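You operate a simulated robot arm through the tools that you are given. There is no shell and no other tool.

You run a simulated two-armed robot. Do the job below in one go: nothing can be reset, and whatever is moved stays where it is left.

TASK
Pour about 60 ml of water into the mixing cup and stir until the powder dissolves.
Fine: use the wooden stirrer, stand it back in its jar, put the water jug back.

Only the result counts: the job must be done as asked and must still hold three seconds after the hand-in. Knocking over, shifting, dropping, spilling or breaking anything else fails it.

THE ROBOT
Two 7-joint arms with two-finger parallel grippers on one trunk that stands fixed in place. Base frame: the origin is at the foot of the trunk, x ahead of it, y to its left, z up. Lengths are in m, angles in degrees, forces in N, time in s.
The left shoulder is at [0.071, 0.156, 1.23], the right one opposite. Payload 3.91 kg a hand.
The TCP of each hand is the grasp point between the finger pads, 0.03 m short of the fingertips. In the tool frame z runs along the fingers and y along their closing line. The gripper opens to 0.11 m. The fingers are 0.02 m wide and 0.01 m thick; the gripper's body (0.048 by 0.112 m) begins 0.055 m behind the TCP.
Orientation is that of the tool frame in the base frame, as a unit quaternion [w, x, y, z]. With the fingers straight down and closing along the base's y, the tool's x points along the base's -x, its y along +y and its z along -z.

THE INTERFACE
- The arms move only by the tool apply_moves. It takes "left_plan", "right_plan" or both (then of equal length, played together; a hand with none holds still); each is a list of rows, each an object of numbers (a shift or turn left out is 0, a gripper value left out holds the last): "hand": the opening, from 0 (shut) to 1 (fully open); "x", "y", "z": the shift along the base's x, y, z in m; "ax", "ay", "az": the turn, a rotation vector about the base's x, y, z in degrees. In form: [{"hand": .., "x": .., "y": .., "z": .., "ax": .., "ay": .., "az": ..}, ...]. A call has 1 to 20 rows; each row is the pose to reach, as a shift and turn from the pose commanded when the call began. Rows are played at 5 a second. More than 0.05 m and 8.6 degrees between two rows, or a gripper value outside its range, and nothing of the call is played. A pose out of reach is approached as far as the arm can. The call stops where the force on the tool passes 40 N (or 10 N more than at its start, if that is more) or the arm is blocked; 0.2 s more then pass. The fingers move at their own pace (about 0.108 m/s each) and stop on an object; they squeeze with about 24 N. The grip force told is the motor's: it shows also when the fingers shut on nothing. Time passes only in rows, and 0.2 s behind the last, so rows that repeat a pose let the fingers close. It gives the time, the measured TCP pose, the force on the tool (base axes), the opening and the grip force at its end, in the units of the frame above (readings bear some noise), with the torque about the TCP (base axes, N m) and any sound that the robot's microphone picked up.
- Cameras (640 x 400 px; columns grow to the right, rows downward): "scene" is now at [0.1371, -0.0283, 1.4689]; the picture's right is [-0.31, -0.95, 0.00], its down [-0.45, 0.14, -0.88] and it looks along [0.84, -0.27, -0.47] (base axes); focal length 345 px, centre (320, 200). "left" rides on the left gripper at [0.072, -0.017, -0.103] in its tool frame; the picture's right is [0.23, 0.97, 0.00], its down [-0.76, 0.18, -0.62] and it looks along [-0.61, 0.14, 0.78] (tool axes); focal length 222 px, centre (320, 200). "right" rides on the right gripper at [0.072, 0.017, -0.103] in its tool frame; the picture's right is [-0.23, 0.97, 0.00], its down [-0.76, -0.18, -0.62] and it looks along [-0.61, -0.14, 0.78] (tool axes); focal length 222 px, centre (320, 200).
- grab_frame(camera): a new picture of that camera. It takes no simulated time.
- raise_lower(by): slides the trunk up (or, below 0, down) by that many m; the arms and the scene camera ride with it, the base frame stays. It gives what a move gives, with no picture.
- turn_head(pan, tilt): turns the head with the scene camera to pan (to the left, within 86 degrees either way) and tilt (down, from -29 to 69), counted from straight ahead of the robot. It gives what a move gives.
- pixel_to_xyz(camera, pixels): for up to 12 pixels [column, row] of the newest picture of that camera ("zoom" is the newest enlarged one), the place [x, y, z] in the base frame of the surface seen there, good to about 0.002 m. It takes no simulated time.
- close_up(camera, box): a new picture of the part [left, top, right, bottom] of that camera's present view, enlarged. It takes no simulated time.
- finish_job(): hands the job in; it is judged then, once.

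Unless the task says otherwise, let go and move clear before handing in.

The tools are called as a command line: name --argument value ..., lists and objects as JSON in quotes. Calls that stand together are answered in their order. apply_moves: Moves the arms, as the interface text tells. Its arguments: {"type":"object","properties":{"left_plan":{"type":"array"},"right_plan":{"type":"array"}},"required":[]} The other tools are called the same way: raise_lower (by) slides the trunk up or down; turn_head (pan, tilt) turns the head that bears the scene camera; grab_frame (camera) takes a picture; pixel_to_xyz (camera, pixels) gives the place of the surface under pixels of a picture; close_up (camera, box) takes an enlarged picture of a part of a camera's view; finish_job () hands the job in.

At the start:

```text
clock: 0.0
left_tcp_pos: [0.6325, 0.1001, 1.2791]
left_tcp_rot: [0.0, -0.001, 1.0, -0.001]
left_contact_force: [-0.2, 0.6, -0.2]
left_torque: [0.01, 0.02, 0.0]
left_gripper_width: 0.1103
left_gripper_force: 0.0
right_tcp_pos: [0.5998, -0.6107, 1.2192]
right_tcp_rot: [0.0, 0.0, 1.0, 0.0]
right_contact_force: [0.3, -0.4, -0.3]
right_torque: [-0.02, -0.01, 0.01]
right_gripper_width: 0.11
right_gripper_force: 0.1
trunk travel left (down, up): [-0.675, 0.265]
head pan, tilt: [-17.9, 28.0]
```

scene: 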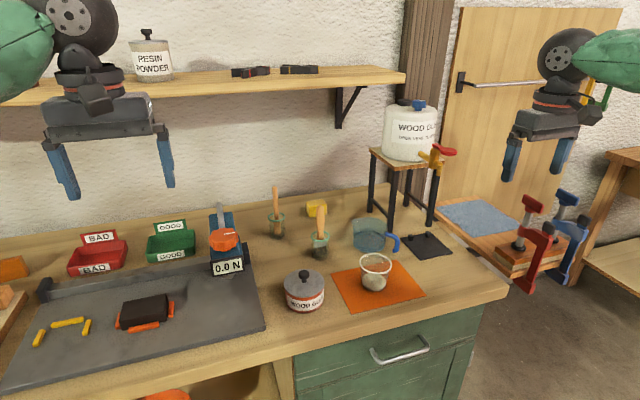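
right: 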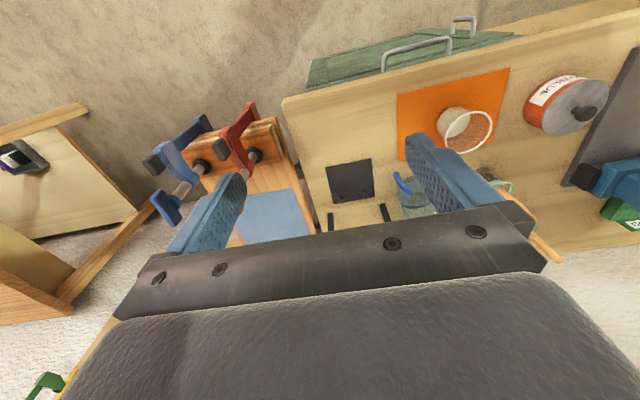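
left: 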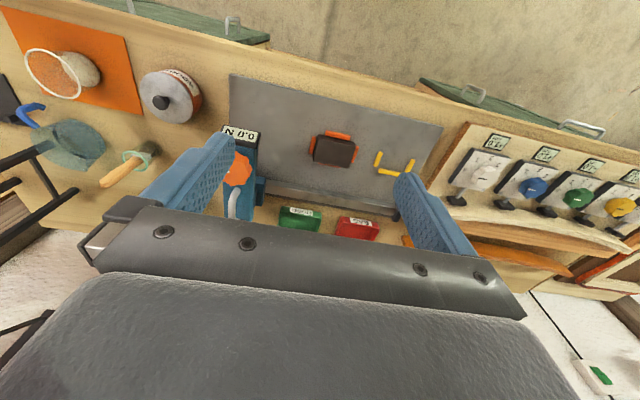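

The scene shows a mixing cup on an orange mat around (375,270), a blue-handled jug near (372,235), and two jars with wooden handles at (277,215) and (320,240). I'll take enlarged views to tell them apart.

close_up --camera "scene" --box '[250, 170, 460, 310]'

close_up --camera "scene" --box '[250, 175, 350, 265]'

close_up --camera "scene" --box '[340, 80, 470, 260]'

```text
2.86 times, centred on (355, 240) of scene
```

zoom: 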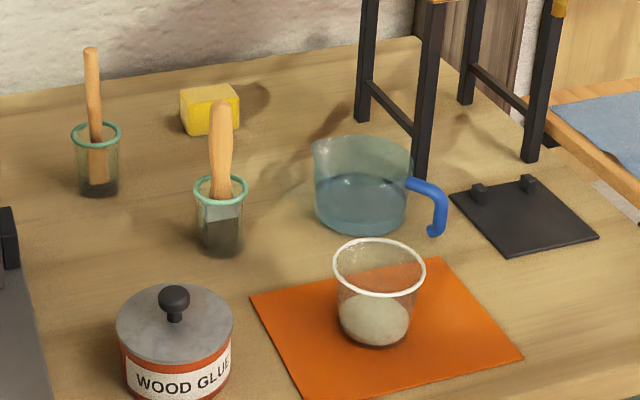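

```text
4.44 times, centred on (300, 220) of scene
```

zoom: 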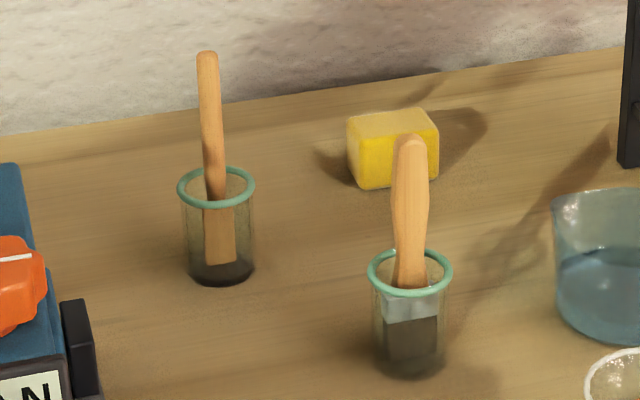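

```text
2.22 times, centred on (405, 170) of scene
```

zoom: 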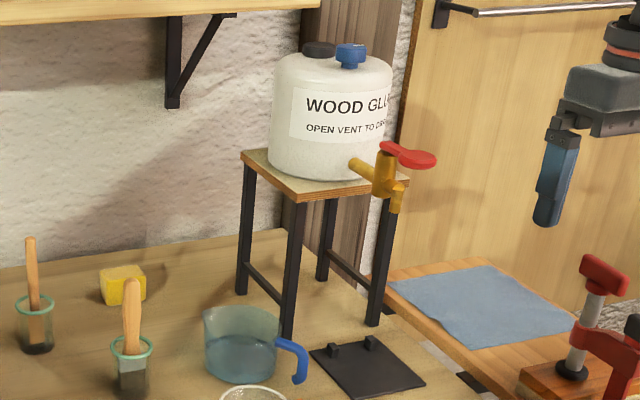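

The rear jar at (277,215) holds the plain wooden paddle, so that is the stirrer. The front jar holds a bristle brush. Next I'll measure the jug, cup, jars and nearby obstacles.

close_up --camera "scene" --box '[330, 205, 430, 305]'

pixel_to_xyz --camera "scene" --pixels '[[275, 188], [277, 208], [277, 236], [268, 214], [286, 214], [322, 208], [320, 256], [316, 208], [300, 235], [300, 265], [277, 245], [390, 160]]'

pixel_to_xyz --camera "scene" --pixels '[[395, 240], [397, 248], [372, 219], [353, 219], [386, 225], [371, 252], [374, 283], [374, 290], [360, 262], [390, 262], [375, 256], [374, 273]]'

```text
4.00 times, centred on (380, 255) of scene
```

zoom: 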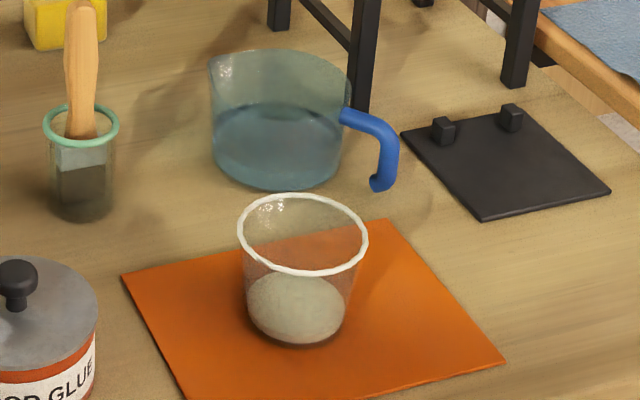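

```text
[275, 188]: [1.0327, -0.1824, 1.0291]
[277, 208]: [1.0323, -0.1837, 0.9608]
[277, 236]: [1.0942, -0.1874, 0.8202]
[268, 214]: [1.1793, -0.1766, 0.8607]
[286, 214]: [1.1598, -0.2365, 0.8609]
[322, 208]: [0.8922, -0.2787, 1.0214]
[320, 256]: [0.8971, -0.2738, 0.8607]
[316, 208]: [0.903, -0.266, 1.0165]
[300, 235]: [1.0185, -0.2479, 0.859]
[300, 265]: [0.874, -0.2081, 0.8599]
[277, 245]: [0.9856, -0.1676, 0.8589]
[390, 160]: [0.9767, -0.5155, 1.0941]
```

```text
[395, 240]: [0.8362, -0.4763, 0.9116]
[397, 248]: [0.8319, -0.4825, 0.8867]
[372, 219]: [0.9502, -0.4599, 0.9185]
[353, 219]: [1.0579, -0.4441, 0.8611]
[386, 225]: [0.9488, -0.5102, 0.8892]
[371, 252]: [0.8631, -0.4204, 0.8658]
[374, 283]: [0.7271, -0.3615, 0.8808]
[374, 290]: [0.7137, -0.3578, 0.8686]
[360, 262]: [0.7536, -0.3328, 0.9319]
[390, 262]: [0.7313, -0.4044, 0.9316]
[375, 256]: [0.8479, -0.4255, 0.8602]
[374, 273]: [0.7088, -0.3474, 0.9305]
```

The bench top is at z≈0.860 and the cup rim at z≈0.932. The stirrer is at about (1.03,-0.18). I'll turn the head to centre this area and look more closely.

turn_head --pan -24 --tilt 34

grab_frame --camera "scene"

```text
clock: 0.7
left_tcp_pos: [0.6326, 0.0985, 1.2798]
left_tcp_rot: [0.0, -0.002, 1.0, 0.0]
left_contact_force: [0.7, -0.1, -0.3]
left_torque: [0.01, 0.01, -0.01]
left_gripper_width: 0.1098
left_gripper_force: 0.0
right_tcp_pos: [0.5992, -0.611, 1.2185]
right_tcp_rot: [0.0, 0.0, 1.0, 0.0]
right_contact_force: [0.7, -0.5, -0.5]
right_torque: [0.0, -0.03, -0.02]
right_gripper_width: 0.1102
right_gripper_force: 0.1
trunk travel left (down, up): [-0.675, 0.265]
head pan, tilt: [-24.0, 34.0]
```

```text
taken
```

scene: 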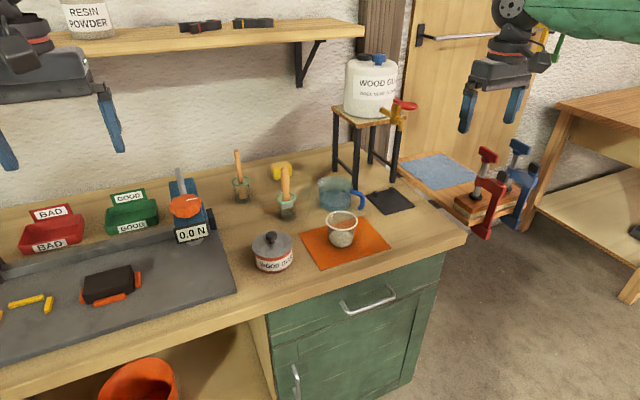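

The jug is now at about (338,195) and the cup at about (341,230). I'll zoom in on the jug and cup to find the wall, spout and handle geometry.

close_up --camera "scene" --box '[300, 165, 380, 215]'

pixel_to_xyz --camera "zoom" --pixels '[[140, 120], [150, 200], [200, 250], [260, 300], [350, 330], [420, 300], [440, 180], [480, 210], [500, 250], [490, 330], [400, 110], [280, 110]]'

close_up --camera "scene" --box '[311, 200, 375, 256]'

pixel_to_xyz --camera "zoom" --pixels '[[180, 140], [450, 140], [310, 90], [310, 220], [230, 400], [300, 380], [300, 330], [390, 330], [310, 150], [250, 300]]'

```text
8.00 times, centred on (340, 190) of scene
```

zoom: 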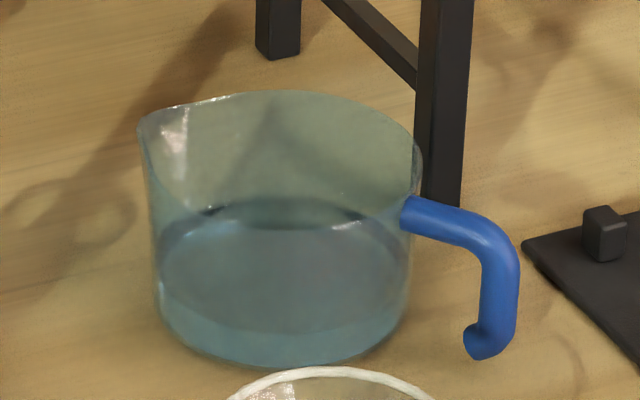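

```text
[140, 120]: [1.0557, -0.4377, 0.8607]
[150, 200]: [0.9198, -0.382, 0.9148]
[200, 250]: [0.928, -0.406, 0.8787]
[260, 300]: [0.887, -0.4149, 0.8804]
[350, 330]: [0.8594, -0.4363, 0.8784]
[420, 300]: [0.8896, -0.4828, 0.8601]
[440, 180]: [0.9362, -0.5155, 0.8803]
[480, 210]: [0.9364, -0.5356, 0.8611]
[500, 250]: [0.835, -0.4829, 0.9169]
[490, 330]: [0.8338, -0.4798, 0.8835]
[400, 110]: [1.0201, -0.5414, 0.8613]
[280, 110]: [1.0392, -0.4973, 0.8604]
```

```text
7.14 times, centred on (343, 228) of scene
```

zoom: 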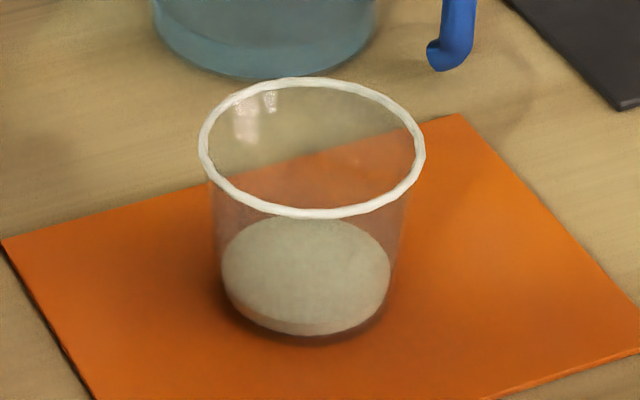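

```text
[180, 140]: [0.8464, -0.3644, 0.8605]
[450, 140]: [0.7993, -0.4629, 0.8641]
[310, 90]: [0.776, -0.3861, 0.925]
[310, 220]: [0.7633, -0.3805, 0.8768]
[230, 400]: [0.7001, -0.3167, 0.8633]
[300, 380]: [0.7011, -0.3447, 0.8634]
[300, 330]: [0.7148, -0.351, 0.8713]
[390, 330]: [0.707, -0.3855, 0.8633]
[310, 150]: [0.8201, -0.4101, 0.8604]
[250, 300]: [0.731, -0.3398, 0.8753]
```

The jug body is about 9 cm across, with its handle toward the robot's near right and its spout at the far left. I'll get precise rim points for the cup and the handle.

pixel_to_xyz --camera "zoom" --pixels '[[204, 150], [421, 155], [310, 212], [290, 83], [230, 190], [390, 195], [230, 112], [390, 110], [300, 225], [250, 240], [360, 250], [310, 300]]'

close_up --camera "scene" --box '[310, 170, 374, 210]'

pixel_to_xyz --camera "zoom" --pixels '[[400, 210], [420, 225], [460, 225], [500, 245], [520, 280], [520, 340], [480, 390], [500, 380], [400, 160], [410, 130], [90, 75], [110, 200]]'

```text
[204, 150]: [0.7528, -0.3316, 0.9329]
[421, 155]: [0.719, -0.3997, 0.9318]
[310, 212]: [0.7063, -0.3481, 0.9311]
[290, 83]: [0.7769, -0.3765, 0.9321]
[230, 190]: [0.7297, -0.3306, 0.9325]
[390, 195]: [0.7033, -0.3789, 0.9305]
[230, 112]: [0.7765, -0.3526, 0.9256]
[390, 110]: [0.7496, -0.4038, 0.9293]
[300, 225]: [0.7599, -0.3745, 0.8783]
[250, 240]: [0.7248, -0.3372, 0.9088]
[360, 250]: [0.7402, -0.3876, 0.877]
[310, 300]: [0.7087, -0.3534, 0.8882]
```

```text
10.00 times, centred on (342, 190) of scene
```

zoom: 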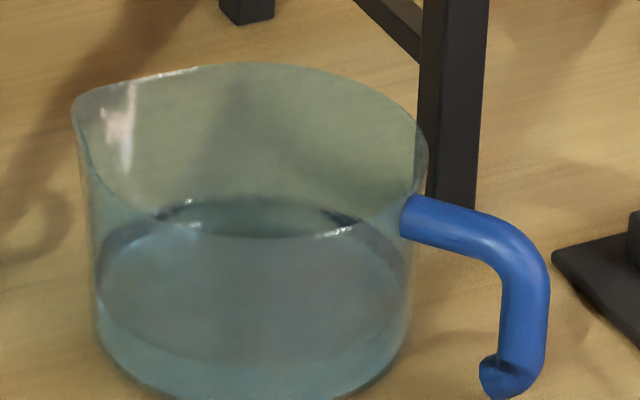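

```text
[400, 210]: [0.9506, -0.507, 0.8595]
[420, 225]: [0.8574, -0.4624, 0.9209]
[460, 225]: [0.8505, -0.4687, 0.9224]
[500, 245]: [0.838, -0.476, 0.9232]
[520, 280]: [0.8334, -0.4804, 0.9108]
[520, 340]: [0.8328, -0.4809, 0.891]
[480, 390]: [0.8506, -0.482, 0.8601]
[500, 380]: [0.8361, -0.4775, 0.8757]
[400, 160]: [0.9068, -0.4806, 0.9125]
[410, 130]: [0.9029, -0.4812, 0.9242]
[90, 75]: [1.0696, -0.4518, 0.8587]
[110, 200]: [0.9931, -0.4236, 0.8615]
```

The jug is shallow: rim at z≈0.925, centre near (0.91,-0.43). The stool leg is close behind it at about (0.936,-0.515), so I'll measure the leg, stool top and spout edges before approaching.

close_up --camera "scene" --box '[300, 90, 430, 215]'

pixel_to_xyz --camera "scene" --pixels '[[353, 185], [356, 186], [358, 185], [355, 160], [357, 130], [336, 112], [354, 123], [394, 125], [405, 115], [395, 175], [345, 171], [336, 165]]'

close_up --camera "scene" --box '[220, 140, 310, 230]'

pixel_to_xyz --camera "zoom" --pixels '[[125, 75], [130, 100], [140, 150], [145, 200], [150, 260], [150, 300], [100, 250], [190, 250], [150, 235], [150, 285], [320, 210], [320, 330]]'

```text
3.20 times, centred on (365, 152) of scene
```

zoom: 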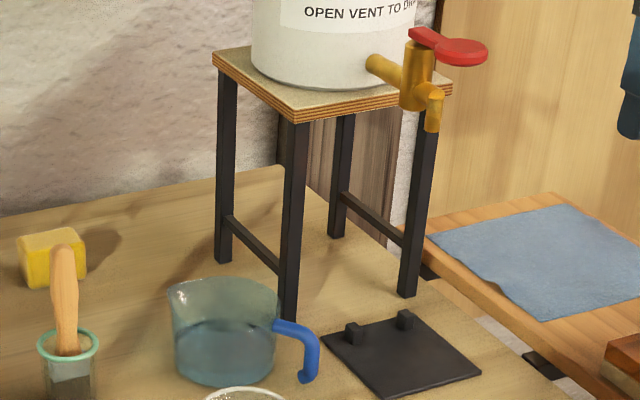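

```text
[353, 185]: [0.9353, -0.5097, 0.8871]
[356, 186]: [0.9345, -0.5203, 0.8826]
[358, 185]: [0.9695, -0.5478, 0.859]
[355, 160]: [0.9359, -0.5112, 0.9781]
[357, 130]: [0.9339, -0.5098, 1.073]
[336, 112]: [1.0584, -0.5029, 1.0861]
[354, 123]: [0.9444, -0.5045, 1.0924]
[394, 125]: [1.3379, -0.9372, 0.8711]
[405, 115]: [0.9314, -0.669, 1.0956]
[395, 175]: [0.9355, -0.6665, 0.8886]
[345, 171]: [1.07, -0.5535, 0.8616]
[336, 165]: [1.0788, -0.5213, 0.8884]
```

```text
4.44 times, centred on (265, 185) of scene
```

zoom: 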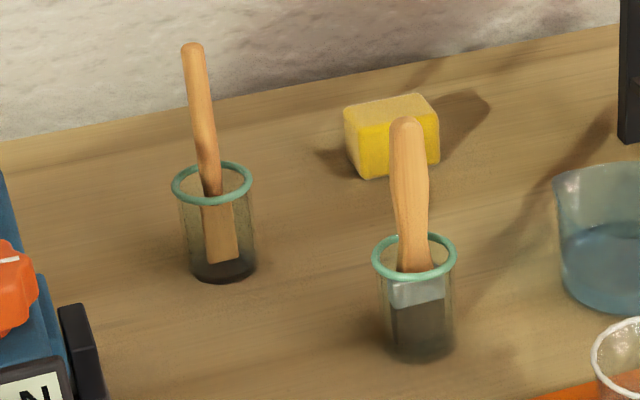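

```text
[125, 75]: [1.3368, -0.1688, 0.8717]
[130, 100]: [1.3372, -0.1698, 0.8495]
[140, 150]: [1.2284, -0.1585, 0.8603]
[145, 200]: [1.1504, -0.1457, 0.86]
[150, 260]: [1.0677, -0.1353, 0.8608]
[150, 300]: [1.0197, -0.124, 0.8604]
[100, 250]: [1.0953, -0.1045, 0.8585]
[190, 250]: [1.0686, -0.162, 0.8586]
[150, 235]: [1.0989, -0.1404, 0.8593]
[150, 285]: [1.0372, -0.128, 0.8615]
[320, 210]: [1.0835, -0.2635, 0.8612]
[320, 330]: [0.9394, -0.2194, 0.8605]
```

The stool leg's near face is at x≈0.9345 and y≈-0.51, and the stool top's front edge is at x≈0.93. I'll bring the right hand to a viewing pose above and in front of the jug so the wrist camera can resolve the rim and spout.

apply_moves --right_plan '[{"hand": 1, "x": 0.025, "y": 0.03, "z": -0.01}, {"x": 0.05, "y": 0.06, "z": -0.025}, {"x": 0.075, "y": 0.09, "z": -0.04}, {"x": 0.1, "y": 0.12, "z": -0.055}, {"x": 0.125, "y": 0.15, "z": -0.07}, {"x": 0.15, "y": 0.175, "z": -0.085}, {"x": 0.16, "y": 0.19, "z": -0.09}, {"x": 0.16, "y": 0.19, "z": -0.09}]'

grab_frame --camera "right"

grab_frame --camera "scene"

```text
clock: 2.5
left_tcp_pos: [0.6327, 0.0994, 1.2781]
left_tcp_rot: [0.001, -0.001, 1.0, 0.0]
left_contact_force: [0.4, 0.9, 1.3]
left_torque: [0.0, 0.02, 0.02]
left_gripper_width: 0.1103
left_gripper_force: 0.1
right_tcp_pos: [0.7607, -0.4211, 1.129]
right_tcp_rot: [0.0, 0.0, 1.0, 0.0]
right_contact_force: [0.7, -0.1, -0.6]
right_torque: [-0.02, -0.01, 0.03]
right_gripper_width: 0.1101
right_gripper_force: 0.0
trunk travel left (down, up): [-0.675, 0.265]
head pan, tilt: [-24.0, 34.0]
```

```text
taken
```

right: 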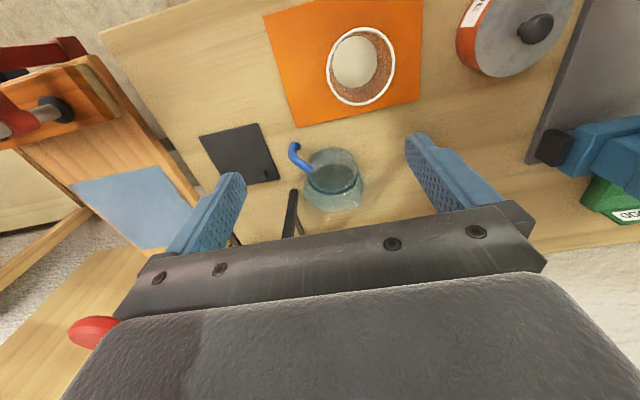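

```text
taken
```

scene: 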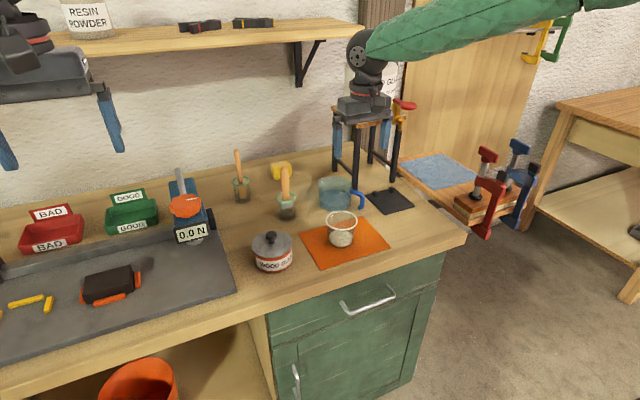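

The wrist view shows the jug at about (333,180) with its handle at about (298,157). I'll zoom in on it.

close_up --camera "right" --box '[278, 130, 390, 200]'

pixel_to_xyz --camera "zoom" --pixels '[[180, 220], [110, 190], [85, 120], [90, 80], [150, 200], [300, 115], [165, 290], [480, 300], [320, 455], [200, 180], [420, 140], [330, 300]]'

close_up --camera "right" --box '[278, 130, 390, 240]'

```text
5.71 times, centred on (334, 165) of right
```

zoom: 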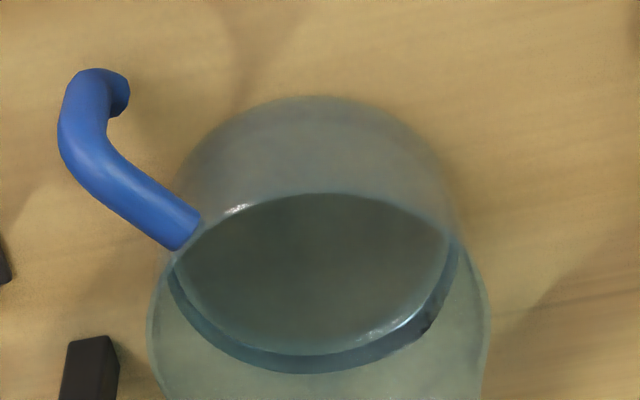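

```text
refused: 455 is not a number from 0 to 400
```

```text
3.64 times, centred on (334, 185) of right
```

zoom: 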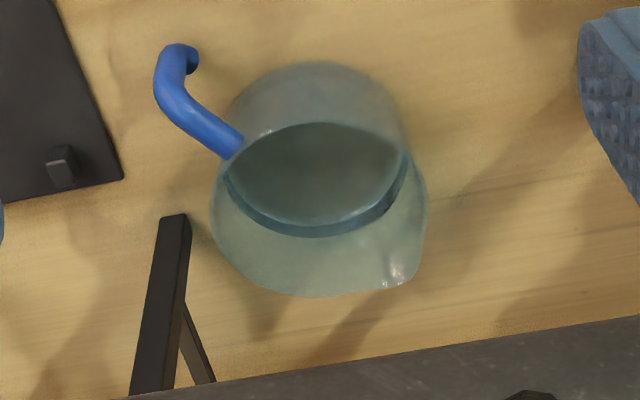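

The handle points up-left and the spout is at lower right, near (400,285), opposite the handle. I'll query points along the handle and the walls.

pixel_to_xyz --camera "zoom" --pixels '[[228, 145], [205, 128], [185, 110], [168, 88], [170, 65], [190, 58], [215, 230], [428, 215], [320, 295], [405, 275], [318, 64], [310, 125]]'

pixel_to_xyz --camera "zoom" --pixels '[[240, 110], [395, 110], [260, 80], [370, 75], [230, 200], [420, 180], [260, 270], [360, 292], [320, 180], [280, 215], [240, 240], [410, 240]]'

```text
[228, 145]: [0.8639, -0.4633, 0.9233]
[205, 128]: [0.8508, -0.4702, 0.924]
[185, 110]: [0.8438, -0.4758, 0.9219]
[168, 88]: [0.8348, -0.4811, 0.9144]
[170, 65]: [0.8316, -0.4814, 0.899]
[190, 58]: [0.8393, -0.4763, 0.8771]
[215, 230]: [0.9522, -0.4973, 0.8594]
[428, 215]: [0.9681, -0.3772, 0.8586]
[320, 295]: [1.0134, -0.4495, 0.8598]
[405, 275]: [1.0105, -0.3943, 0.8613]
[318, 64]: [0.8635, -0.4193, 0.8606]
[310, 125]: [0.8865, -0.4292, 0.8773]
```

```text
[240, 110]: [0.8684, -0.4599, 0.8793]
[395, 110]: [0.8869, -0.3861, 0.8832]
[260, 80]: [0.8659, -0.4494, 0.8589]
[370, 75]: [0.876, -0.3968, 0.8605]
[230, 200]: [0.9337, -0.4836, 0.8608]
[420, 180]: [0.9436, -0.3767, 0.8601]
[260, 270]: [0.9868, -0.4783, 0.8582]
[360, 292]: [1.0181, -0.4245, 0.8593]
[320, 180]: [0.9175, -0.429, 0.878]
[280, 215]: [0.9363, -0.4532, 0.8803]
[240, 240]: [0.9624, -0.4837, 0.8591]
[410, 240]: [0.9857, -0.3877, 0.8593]
```

The fitted jug centre is (0.914,-0.431). The rim is about 0.10 m across at z≈0.925, and the water surface is at z≈0.879, so it holds roughly 100 ml. I'll go to a pre-grasp pose above it, leaning 20° forward and yawed -8° to stay clear of the stool leg.

apply_moves --right_plan '[{"hand": 1, "x": 0.02, "y": -0.001, "z": -0.02, "ax": -0.23, "ay": -3.33, "az": -1.32}, {"x": 0.04, "y": -0.0015, "z": -0.04, "ax": -0.47, "ay": -6.66, "az": -2.64}, {"x": 0.06, "y": -0.002, "z": -0.06, "ax": -0.7, "ay": -9.98, "az": -3.96}, {"x": 0.08, "y": -0.003, "z": -0.08, "ax": -0.93, "ay": -13.3, "az": -5.28}, {"x": 0.1, "y": -0.004, "z": -0.1, "ax": -1.17, "ay": -16.64, "az": -6.6}, {"x": 0.1134, "y": -0.0043, "z": -0.113, "ax": -1.4, "ay": -19.97, "az": -7.92}, {"x": 0.1134, "y": -0.0043, "z": -0.113, "ax": -1.4, "ay": -19.97, "az": -7.92}, {"x": 0.1134, "y": -0.0043, "z": -0.113, "ax": -1.4, "ay": -19.97, "az": -7.92}]'

grab_frame --camera "right"

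close_up --camera "scene" --box '[290, 110, 430, 215]'

```text
clock: 4.3
left_tcp_pos: [0.6342, 0.0984, 1.2788]
left_tcp_rot: [0.0, -0.002, 1.0, -0.001]
left_contact_force: [-0.3, 0.0, -0.1]
left_torque: [-0.01, -0.01, 0.02]
left_gripper_width: 0.11
left_gripper_force: 0.1
right_tcp_pos: [0.8714, -0.4243, 1.0168]
right_tcp_rot: [0.173, 0.069, 0.982, -0.012]
right_contact_force: [-0.1, 0.2, -0.7]
right_torque: [-0.02, -0.03, 0.02]
right_gripper_width: 0.1101
right_gripper_force: 0.0
trunk travel left (down, up): [-0.675, 0.265]
head pan, tilt: [-24.0, 34.0]
```

```text
taken
```

right: 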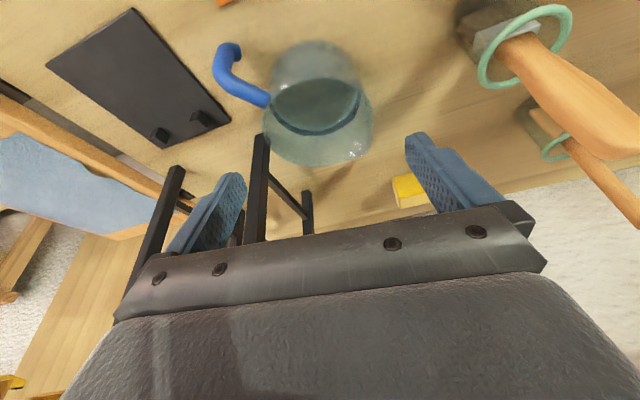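

```text
3.81 times, centred on (360, 162) of scene
```

zoom: 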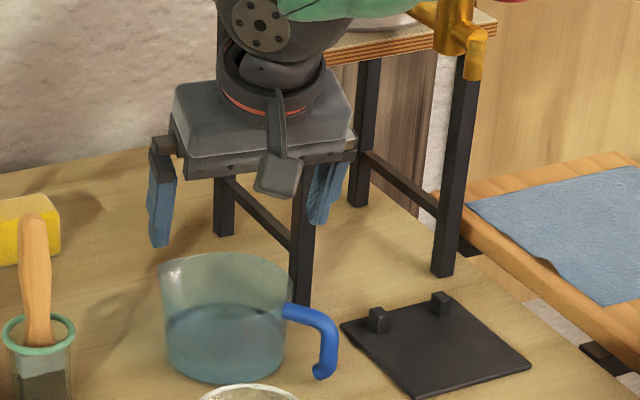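

The fingers straddle the jug, but clearance looks thin on the left (-y) side: rim left edge near (262,145) in the right view. I'll zoom in on the fingertips and rim to check alignment.

close_up --camera "right" --box '[200, 30, 440, 180]'

pixel_to_xyz --camera "zoom" --pixels '[[110, 385], [100, 390], [560, 290], [550, 300], [585, 300], [90, 395], [185, 195], [160, 175], [120, 150], [80, 120], [60, 90], [165, 340]]'

pixel_to_xyz --camera "right" --pixels '[[232, 178], [242, 178], [225, 185], [410, 140], [416, 140], [425, 145], [420, 165], [235, 195]]'

```text
2.67 times, centred on (320, 105) of right
```

zoom: 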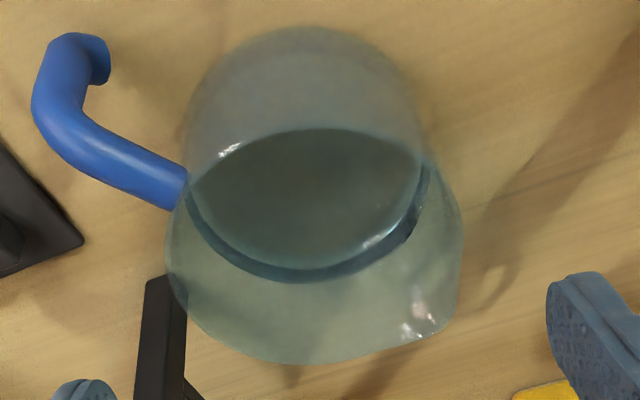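

```text
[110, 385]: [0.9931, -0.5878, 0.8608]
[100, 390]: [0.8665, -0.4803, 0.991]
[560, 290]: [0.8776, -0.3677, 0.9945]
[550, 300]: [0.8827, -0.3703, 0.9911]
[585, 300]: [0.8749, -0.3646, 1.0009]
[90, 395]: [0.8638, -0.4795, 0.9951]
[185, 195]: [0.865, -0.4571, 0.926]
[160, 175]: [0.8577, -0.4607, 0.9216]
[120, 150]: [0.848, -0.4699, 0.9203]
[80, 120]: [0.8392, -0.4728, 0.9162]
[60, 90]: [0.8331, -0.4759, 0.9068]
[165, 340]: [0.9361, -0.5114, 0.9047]
```

```text
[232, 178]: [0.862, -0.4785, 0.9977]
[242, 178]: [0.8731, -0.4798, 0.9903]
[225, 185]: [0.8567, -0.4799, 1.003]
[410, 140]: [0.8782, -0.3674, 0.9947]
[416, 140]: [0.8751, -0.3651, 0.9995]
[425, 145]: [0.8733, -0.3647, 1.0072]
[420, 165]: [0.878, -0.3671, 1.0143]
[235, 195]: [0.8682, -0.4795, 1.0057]
```

The pads are at y≈-0.4795 and -0.370. The rim centre recomputes to about (0.914,-0.432) with radius 0.051, leaving about 4 mm clearance per side. I'll lower to just above the rim and re-check.

apply_moves --right_plan '[{"hand": 1, "x": 0.004, "y": -0.001, "z": -0.012}, {"x": 0.009, "y": -0.002, "z": -0.025}, {"x": 0.013, "y": -0.003, "z": -0.036}, {"x": 0.0165, "y": -0.0035, "z": -0.046}, {"x": 0.0165, "y": -0.0035, "z": -0.046}, {"x": 0.0165, "y": -0.0035, "z": -0.046}]'

close_up --camera "right" --box '[200, 30, 440, 180]'

close_up --camera "scene" --box '[300, 140, 380, 215]'

```text
clock: 5.7
left_tcp_pos: [0.633, 0.0989, 1.2783]
left_tcp_rot: [0.0, -0.001, 1.0, 0.0]
left_contact_force: [0.2, -0.4, -0.2]
left_torque: [0.04, 0.0, -0.02]
left_gripper_width: 0.1099
left_gripper_force: 0.0
right_tcp_pos: [0.8893, -0.4283, 0.9701]
right_tcp_rot: [0.173, 0.069, 0.982, -0.012]
right_contact_force: [0.7, -0.7, 0.4]
right_torque: [0.0, 0.02, -0.04]
right_gripper_width: 0.1098
right_gripper_force: 0.0
trunk travel left (down, up): [-0.675, 0.265]
head pan, tilt: [-24.0, 34.0]
```

```text
2.67 times, centred on (320, 105) of right
```

zoom: 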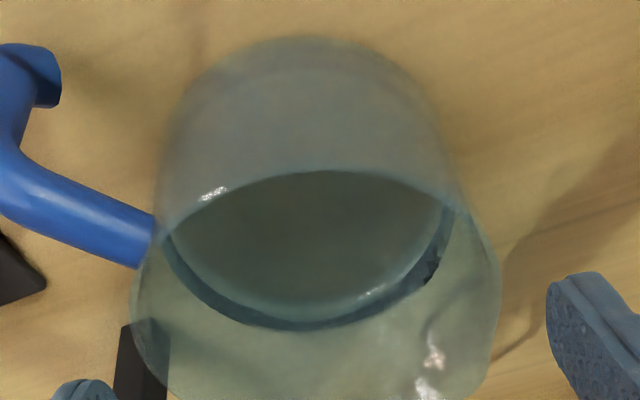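

```text
5.33 times, centred on (340, 178) of scene
```

zoom: 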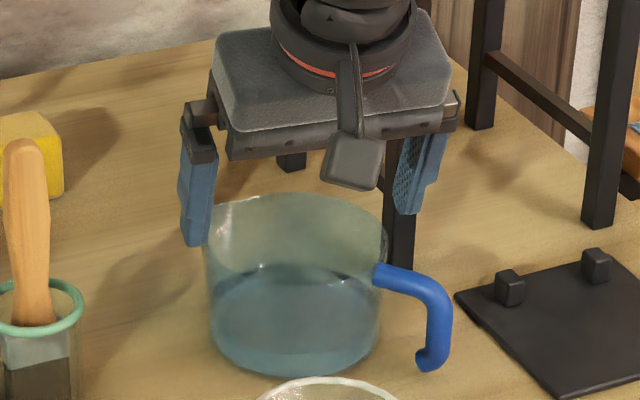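

The fingertips are just above the rim. I'll take a tighter close-up that includes both pads and the rim edges to fine-tune lateral centring.

close_up --camera "right" --box '[225, 100, 420, 222]'

grab_frame --camera "left"

```text
3.28 times, centred on (322, 161) of right
```

zoom: 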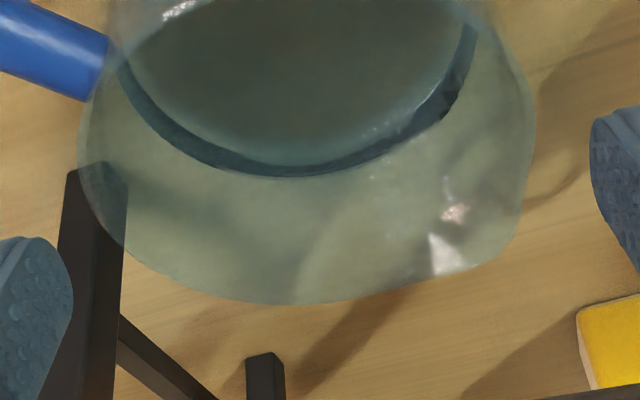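

```text
taken
```

left: 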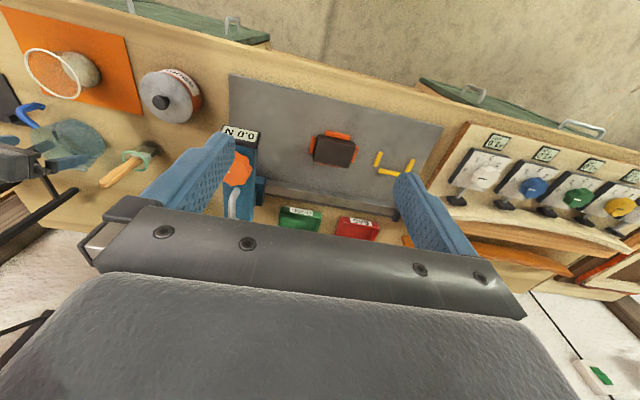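

Both pads clear the rim by about 5–6 mm along the closing line. I'll descend along the tool axis with a tiny -y correction, in short steps.

apply_moves --right_plan '[{"hand": 1, "x": 0.003, "y": -0.0009, "z": -0.008}, {"x": 0.006, "y": -0.0014, "z": -0.016}, {"x": 0.009, "y": -0.0019, "z": -0.024}, {"x": 0.012, "y": -0.0023, "z": -0.032}, {"x": 0.012, "y": -0.0023, "z": -0.032}]'

close_up --camera "right" --box '[200, 60, 440, 210]'

close_up --camera "scene" --box '[300, 140, 380, 215]'

```text
clock: 6.9
left_tcp_pos: [0.6329, 0.0987, 1.2797]
left_tcp_rot: [0.0, 0.0, 1.0, 0.0]
left_contact_force: [0.8, -0.4, 0.3]
left_torque: [0.03, 0.02, -0.01]
left_gripper_width: 0.1098
left_gripper_force: 0.0
right_tcp_pos: [0.9017, -0.4322, 0.9371]
right_tcp_rot: [0.173, 0.069, 0.982, -0.012]
right_contact_force: [-0.6, 0.1, -0.1]
right_torque: [-0.03, -0.03, 0.0]
right_gripper_width: 0.11
right_gripper_force: 0.0
trunk travel left (down, up): [-0.675, 0.265]
head pan, tilt: [-24.0, 34.0]
```

```text
2.67 times, centred on (320, 135) of right
```

zoom: 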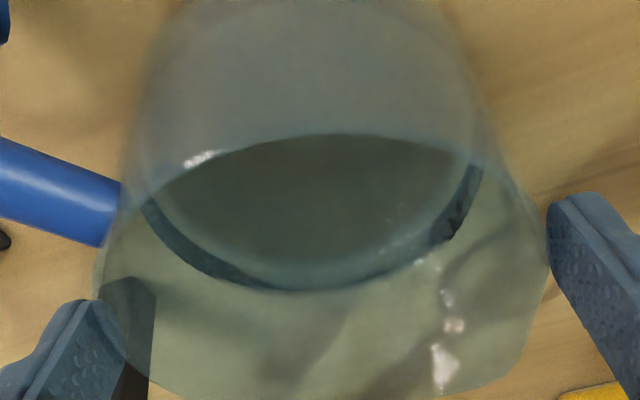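

```text
5.33 times, centred on (340, 178) of scene
```

zoom: 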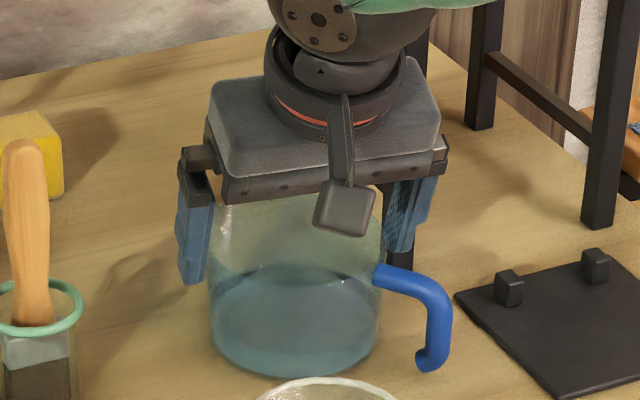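

The fingertips are already about 2 cm below the rim with no contact force. I'll continue the remaining 34 mm down.

apply_moves --right_plan '[{"hand": 1, "x": 0.003, "y": -0.0004, "z": -0.0085}, {"x": 0.006, "y": -0.0008, "z": -0.017}, {"x": 0.009, "y": -0.0012, "z": -0.0255}, {"x": 0.012, "y": -0.0016, "z": -0.033}, {"x": 0.012, "y": -0.0016, "z": -0.033}]'

grab_frame --camera "right"

close_up --camera "scene" --box '[300, 140, 380, 215]'

```text
clock: 8.1
left_tcp_pos: [0.633, 0.0994, 1.2788]
left_tcp_rot: [0.001, -0.001, 1.0, 0.001]
left_contact_force: [0.4, -0.4, -0.3]
left_torque: [0.02, 0.0, -0.02]
left_gripper_width: 0.1101
left_gripper_force: 0.0
right_tcp_pos: [0.9126, -0.4331, 0.9028]
right_tcp_rot: [0.173, 0.069, 0.982, -0.011]
right_contact_force: [-0.4, 0.6, 0.3]
right_torque: [0.02, -0.03, -0.01]
right_gripper_width: 0.11
right_gripper_force: 0.1
trunk travel left (down, up): [-0.675, 0.265]
head pan, tilt: [-24.0, 34.0]
```

```text
taken
```

right: 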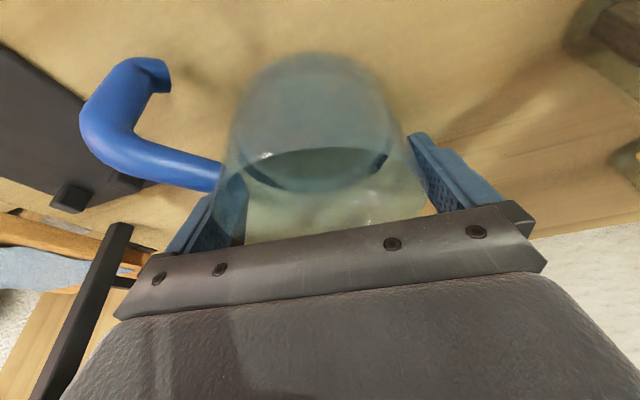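

```text
5.33 times, centred on (340, 178) of scene
```

zoom: 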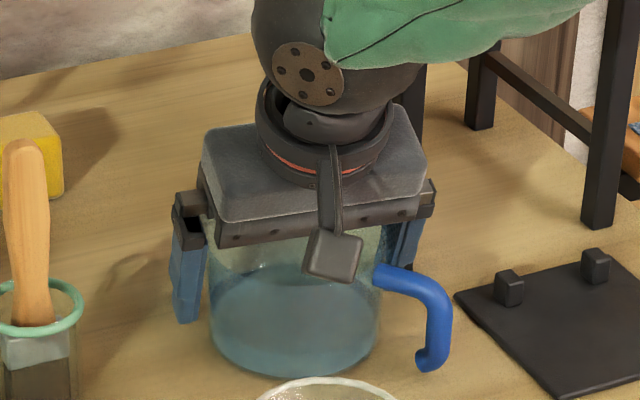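

The hand is in position with no contact (forces about 0) and the jug sits between the pads. I'll close the gripper on the jug body in place.

apply_moves --right_plan '[{"hand": 0.93}, {"hand": 0.9}, {"hand": 0.86}, {"hand": 0.5}, {"hand": 0.3}, {"hand": 0.3}]'

grab_frame --camera "right"

close_up --camera "scene" --box '[300, 140, 380, 215]'

```text
clock: 9.5
left_tcp_pos: [0.6342, 0.0992, 1.2777]
left_tcp_rot: [0.001, -0.001, 1.0, 0.0]
left_contact_force: [-0.2, 0.7, -0.1]
left_torque: [0.01, 0.0, 0.01]
left_gripper_width: 0.1101
left_gripper_force: 0.1
right_tcp_pos: [0.9127, -0.4324, 0.9047]
right_tcp_rot: [0.173, 0.068, 0.982, -0.012]
right_contact_force: [-0.4, 0.7, 1.1]
right_torque: [0.04, -0.01, -0.02]
right_gripper_width: 0.1009
right_gripper_force: 24.2
trunk travel left (down, up): [-0.675, 0.265]
head pan, tilt: [-24.0, 34.0]
```

```text
taken
```

right: 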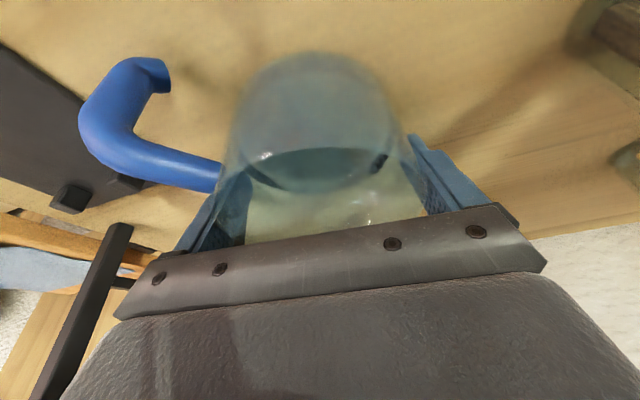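

```text
5.33 times, centred on (340, 178) of scene
```

zoom: 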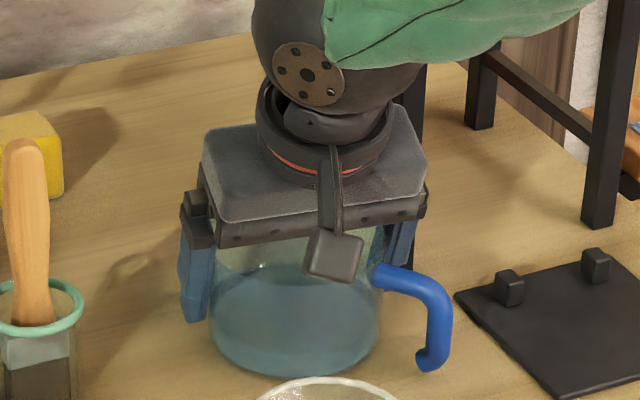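

The gripper is holding at width 0.1009 with 24 N. I'll lift slowly by 3 cm and check stability and weight.

apply_moves --right_plan '[{"z": 0.003}, {"z": 0.008}, {"z": 0.014}, {"z": 0.02}, {"z": 0.026}, {"z": 0.03}, {"z": 0.03}, {"z": 0.03}]'

grab_frame --camera "right"

close_up --camera "scene" --box '[300, 140, 380, 215]'

```text
clock: 11.3
left_tcp_pos: [0.6346, 0.0998, 1.2791]
left_tcp_rot: [0.0, -0.001, 1.0, 0.0]
left_contact_force: [-0.2, 0.5, -0.2]
left_torque: [0.0, 0.01, 0.02]
left_gripper_width: 0.11
left_gripper_force: 0.1
right_tcp_pos: [0.9135, -0.4329, 0.9341]
right_tcp_rot: [0.173, 0.068, 0.982, -0.012]
right_contact_force: [0.9, -0.8, -1.7]
right_torque: [0.0, 0.0, -0.01]
right_gripper_width: 0.1008
right_gripper_force: 23.8
trunk travel left (down, up): [-0.675, 0.265]
head pan, tilt: [-24.0, 34.0]
```

```text
taken
```

right: 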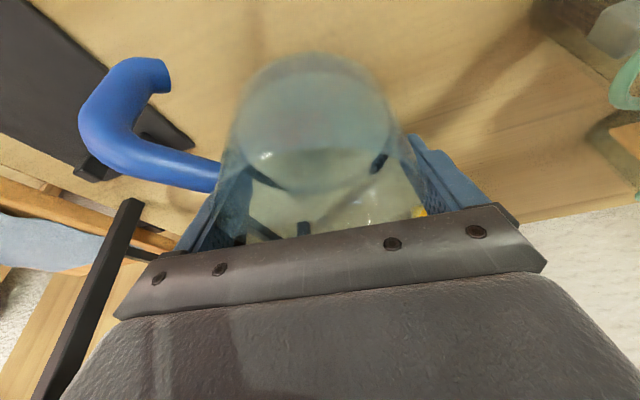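

```text
5.33 times, centred on (340, 178) of scene
```

zoom: 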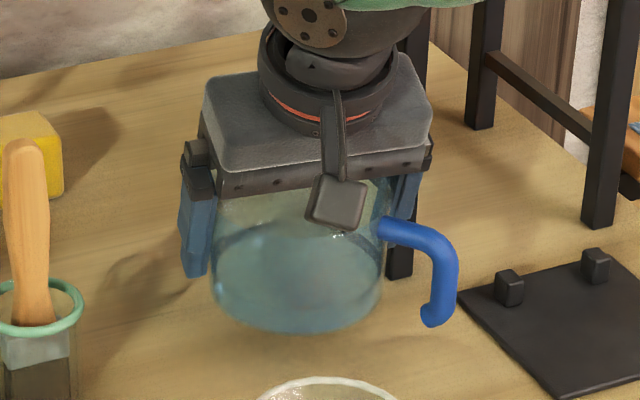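

The jug is held level, width 0.1008. I'll raise it to about 1.02 and carry it slowly back toward the robot, beside the cup and clear of the stool and jars.

apply_moves --right_plan '[{"z": 0.015}, {"z": 0.032}, {"z": 0.05}, {"z": 0.068}, {"z": 0.08, "x": -0.006}, {"z": 0.085, "x": -0.018}, {"z": 0.085, "x": -0.034}, {"z": 0.085, "x": -0.052}, {"z": 0.085, "x": -0.07}, {"z": 0.085, "x": -0.088, "y": -0.001}, {"z": 0.085, "x": -0.106, "y": -0.001}, {"z": 0.085, "x": -0.124, "y": -0.002}, {"z": 0.085, "x": -0.14, "y": -0.002}, {"z": 0.085, "x": -0.152, "y": -0.002}, {"z": 0.085, "x": -0.159, "y": -0.0023}, {"z": 0.085, "x": -0.159, "y": -0.0023}]'

grab_frame --camera "right"

grab_frame --camera "scene"

```text
clock: 14.7
left_tcp_pos: [0.6341, 0.1002, 1.2807]
left_tcp_rot: [-0.001, -0.001, 1.0, 0.001]
left_contact_force: [-0.7, 0.1, -0.1]
left_torque: [0.03, -0.01, -0.02]
left_gripper_width: 0.1101
left_gripper_force: 0.0
right_tcp_pos: [0.7544, -0.4369, 1.0189]
right_tcp_rot: [0.174, 0.069, 0.982, -0.011]
right_contact_force: [-0.8, -0.1, -2.5]
right_torque: [-0.01, 0.0, 0.01]
right_gripper_width: 0.1008
right_gripper_force: 24.2
trunk travel left (down, up): [-0.675, 0.265]
head pan, tilt: [-24.0, 34.0]
```

```text
taken
```

right: 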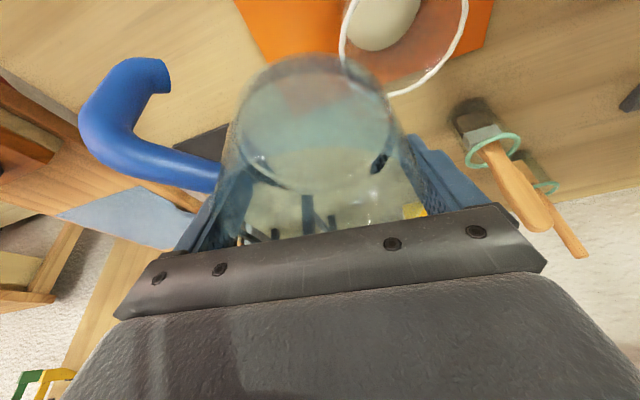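

```text
taken
```

scene: 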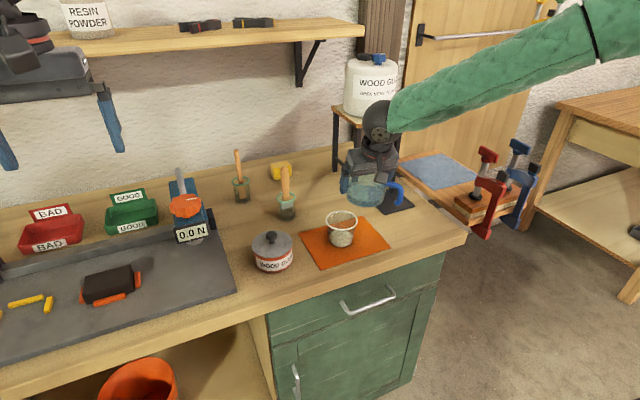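

The jug is level at (0.755,-0.437,1.019) and reads about 2 N. I'll yaw it +65° while upright so the spout faces left toward the cup, checking that the arm tracks.

apply_moves --right_plan '[{"az": 3}, {"az": 8}, {"az": 13}, {"az": 18}, {"az": 23}, {"az": 28}, {"az": 33}, {"az": 38}, {"az": 43}, {"az": 48}, {"az": 53}, {"az": 58}, {"az": 62}, {"az": 65}, {"az": 65}]'

grab_frame --camera "right"

grab_frame --camera "scene"

```text
clock: 17.9
left_tcp_pos: [0.633, 0.0993, 1.2788]
left_tcp_rot: [0.0, 0.0, 1.0, -0.001]
left_contact_force: [0.2, 0.3, 0.8]
left_torque: [0.0, -0.01, -0.01]
left_gripper_width: 0.1101
left_gripper_force: 0.0
right_tcp_pos: [0.7539, -0.4347, 1.02]
right_tcp_rot: [0.153, -0.47, 0.865, 0.083]
right_contact_force: [0.0, 0.2, -1.9]
right_torque: [0.02, 0.02, 0.01]
right_gripper_width: 0.1009
right_gripper_force: 23.5
trunk travel left (down, up): [-0.675, 0.265]
head pan, tilt: [-24.0, 34.0]
```

```text
taken
```

right: 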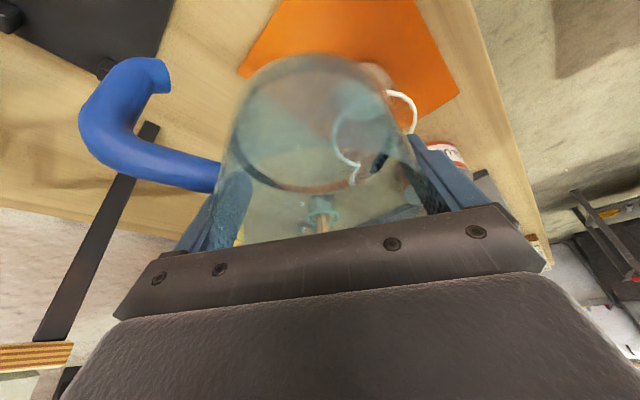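

```text
taken
```

scene: 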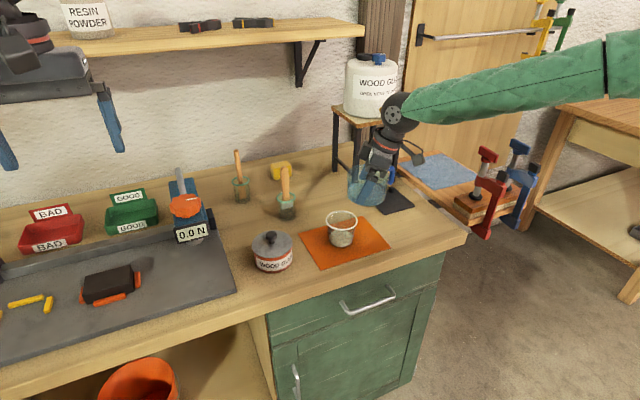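

Yaw tracked well (TCP steady at (0.754,-0.435,1.02)), and the spout now faces left over the cup. I'll tilt gently to 35°, below the expected pour angle, to check tracking and the water surface.

apply_moves --right_plan '[{"ax": -3.9, "ay": -0.9}, {"ax": -8.77, "ay": -2.03}, {"ax": -13.64, "ay": -3.15}, {"ax": -18.5, "ay": -4.28}, {"ax": -23.4, "ay": -5.4}, {"ax": -28.2, "ay": -6.5}, {"ax": -32.1, "ay": -7.4}, {"ax": -34.1, "ay": -7.87}, {"ax": -34.1, "ay": -7.87}, {"ax": -34.1, "ay": -7.87}]'

close_up --camera "scene" --box '[290, 80, 450, 280]'

close_up --camera "scene" --box '[311, 160, 411, 256]'

```text
clock: 20.1
left_tcp_pos: [0.6341, 0.0991, 1.2782]
left_tcp_rot: [0.0, -0.001, 1.0, 0.001]
left_contact_force: [0.3, -0.2, -0.4]
left_torque: [0.02, -0.01, -0.01]
left_gripper_width: 0.11
left_gripper_force: 0.0
right_tcp_pos: [0.7557, -0.4354, 1.0199]
right_tcp_rot: [0.067, -0.498, 0.84, -0.206]
right_contact_force: [-0.5, -0.6, -1.9]
right_torque: [0.02, -0.01, -0.01]
right_gripper_width: 0.101
right_gripper_force: 23.7
trunk travel left (down, up): [-0.675, 0.265]
head pan, tilt: [-24.0, 34.0]
```

```text
2.00 times, centred on (370, 180) of scene
```

zoom: 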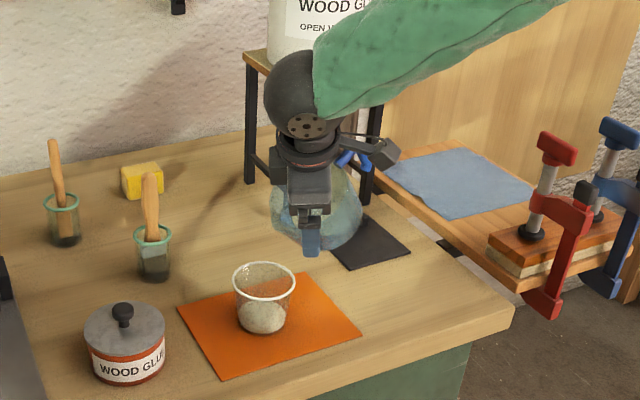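

```text
4.17 times, centred on (361, 208) of scene
```

zoom: 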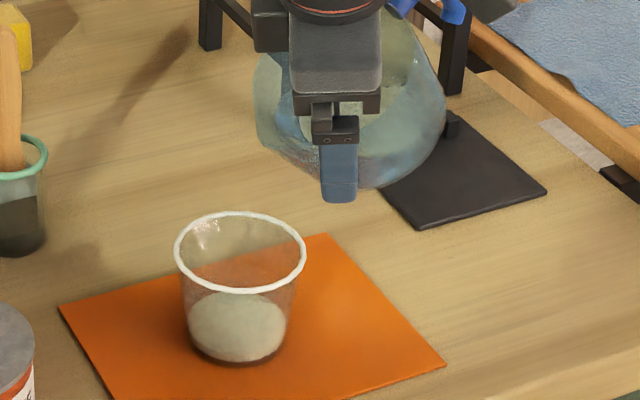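

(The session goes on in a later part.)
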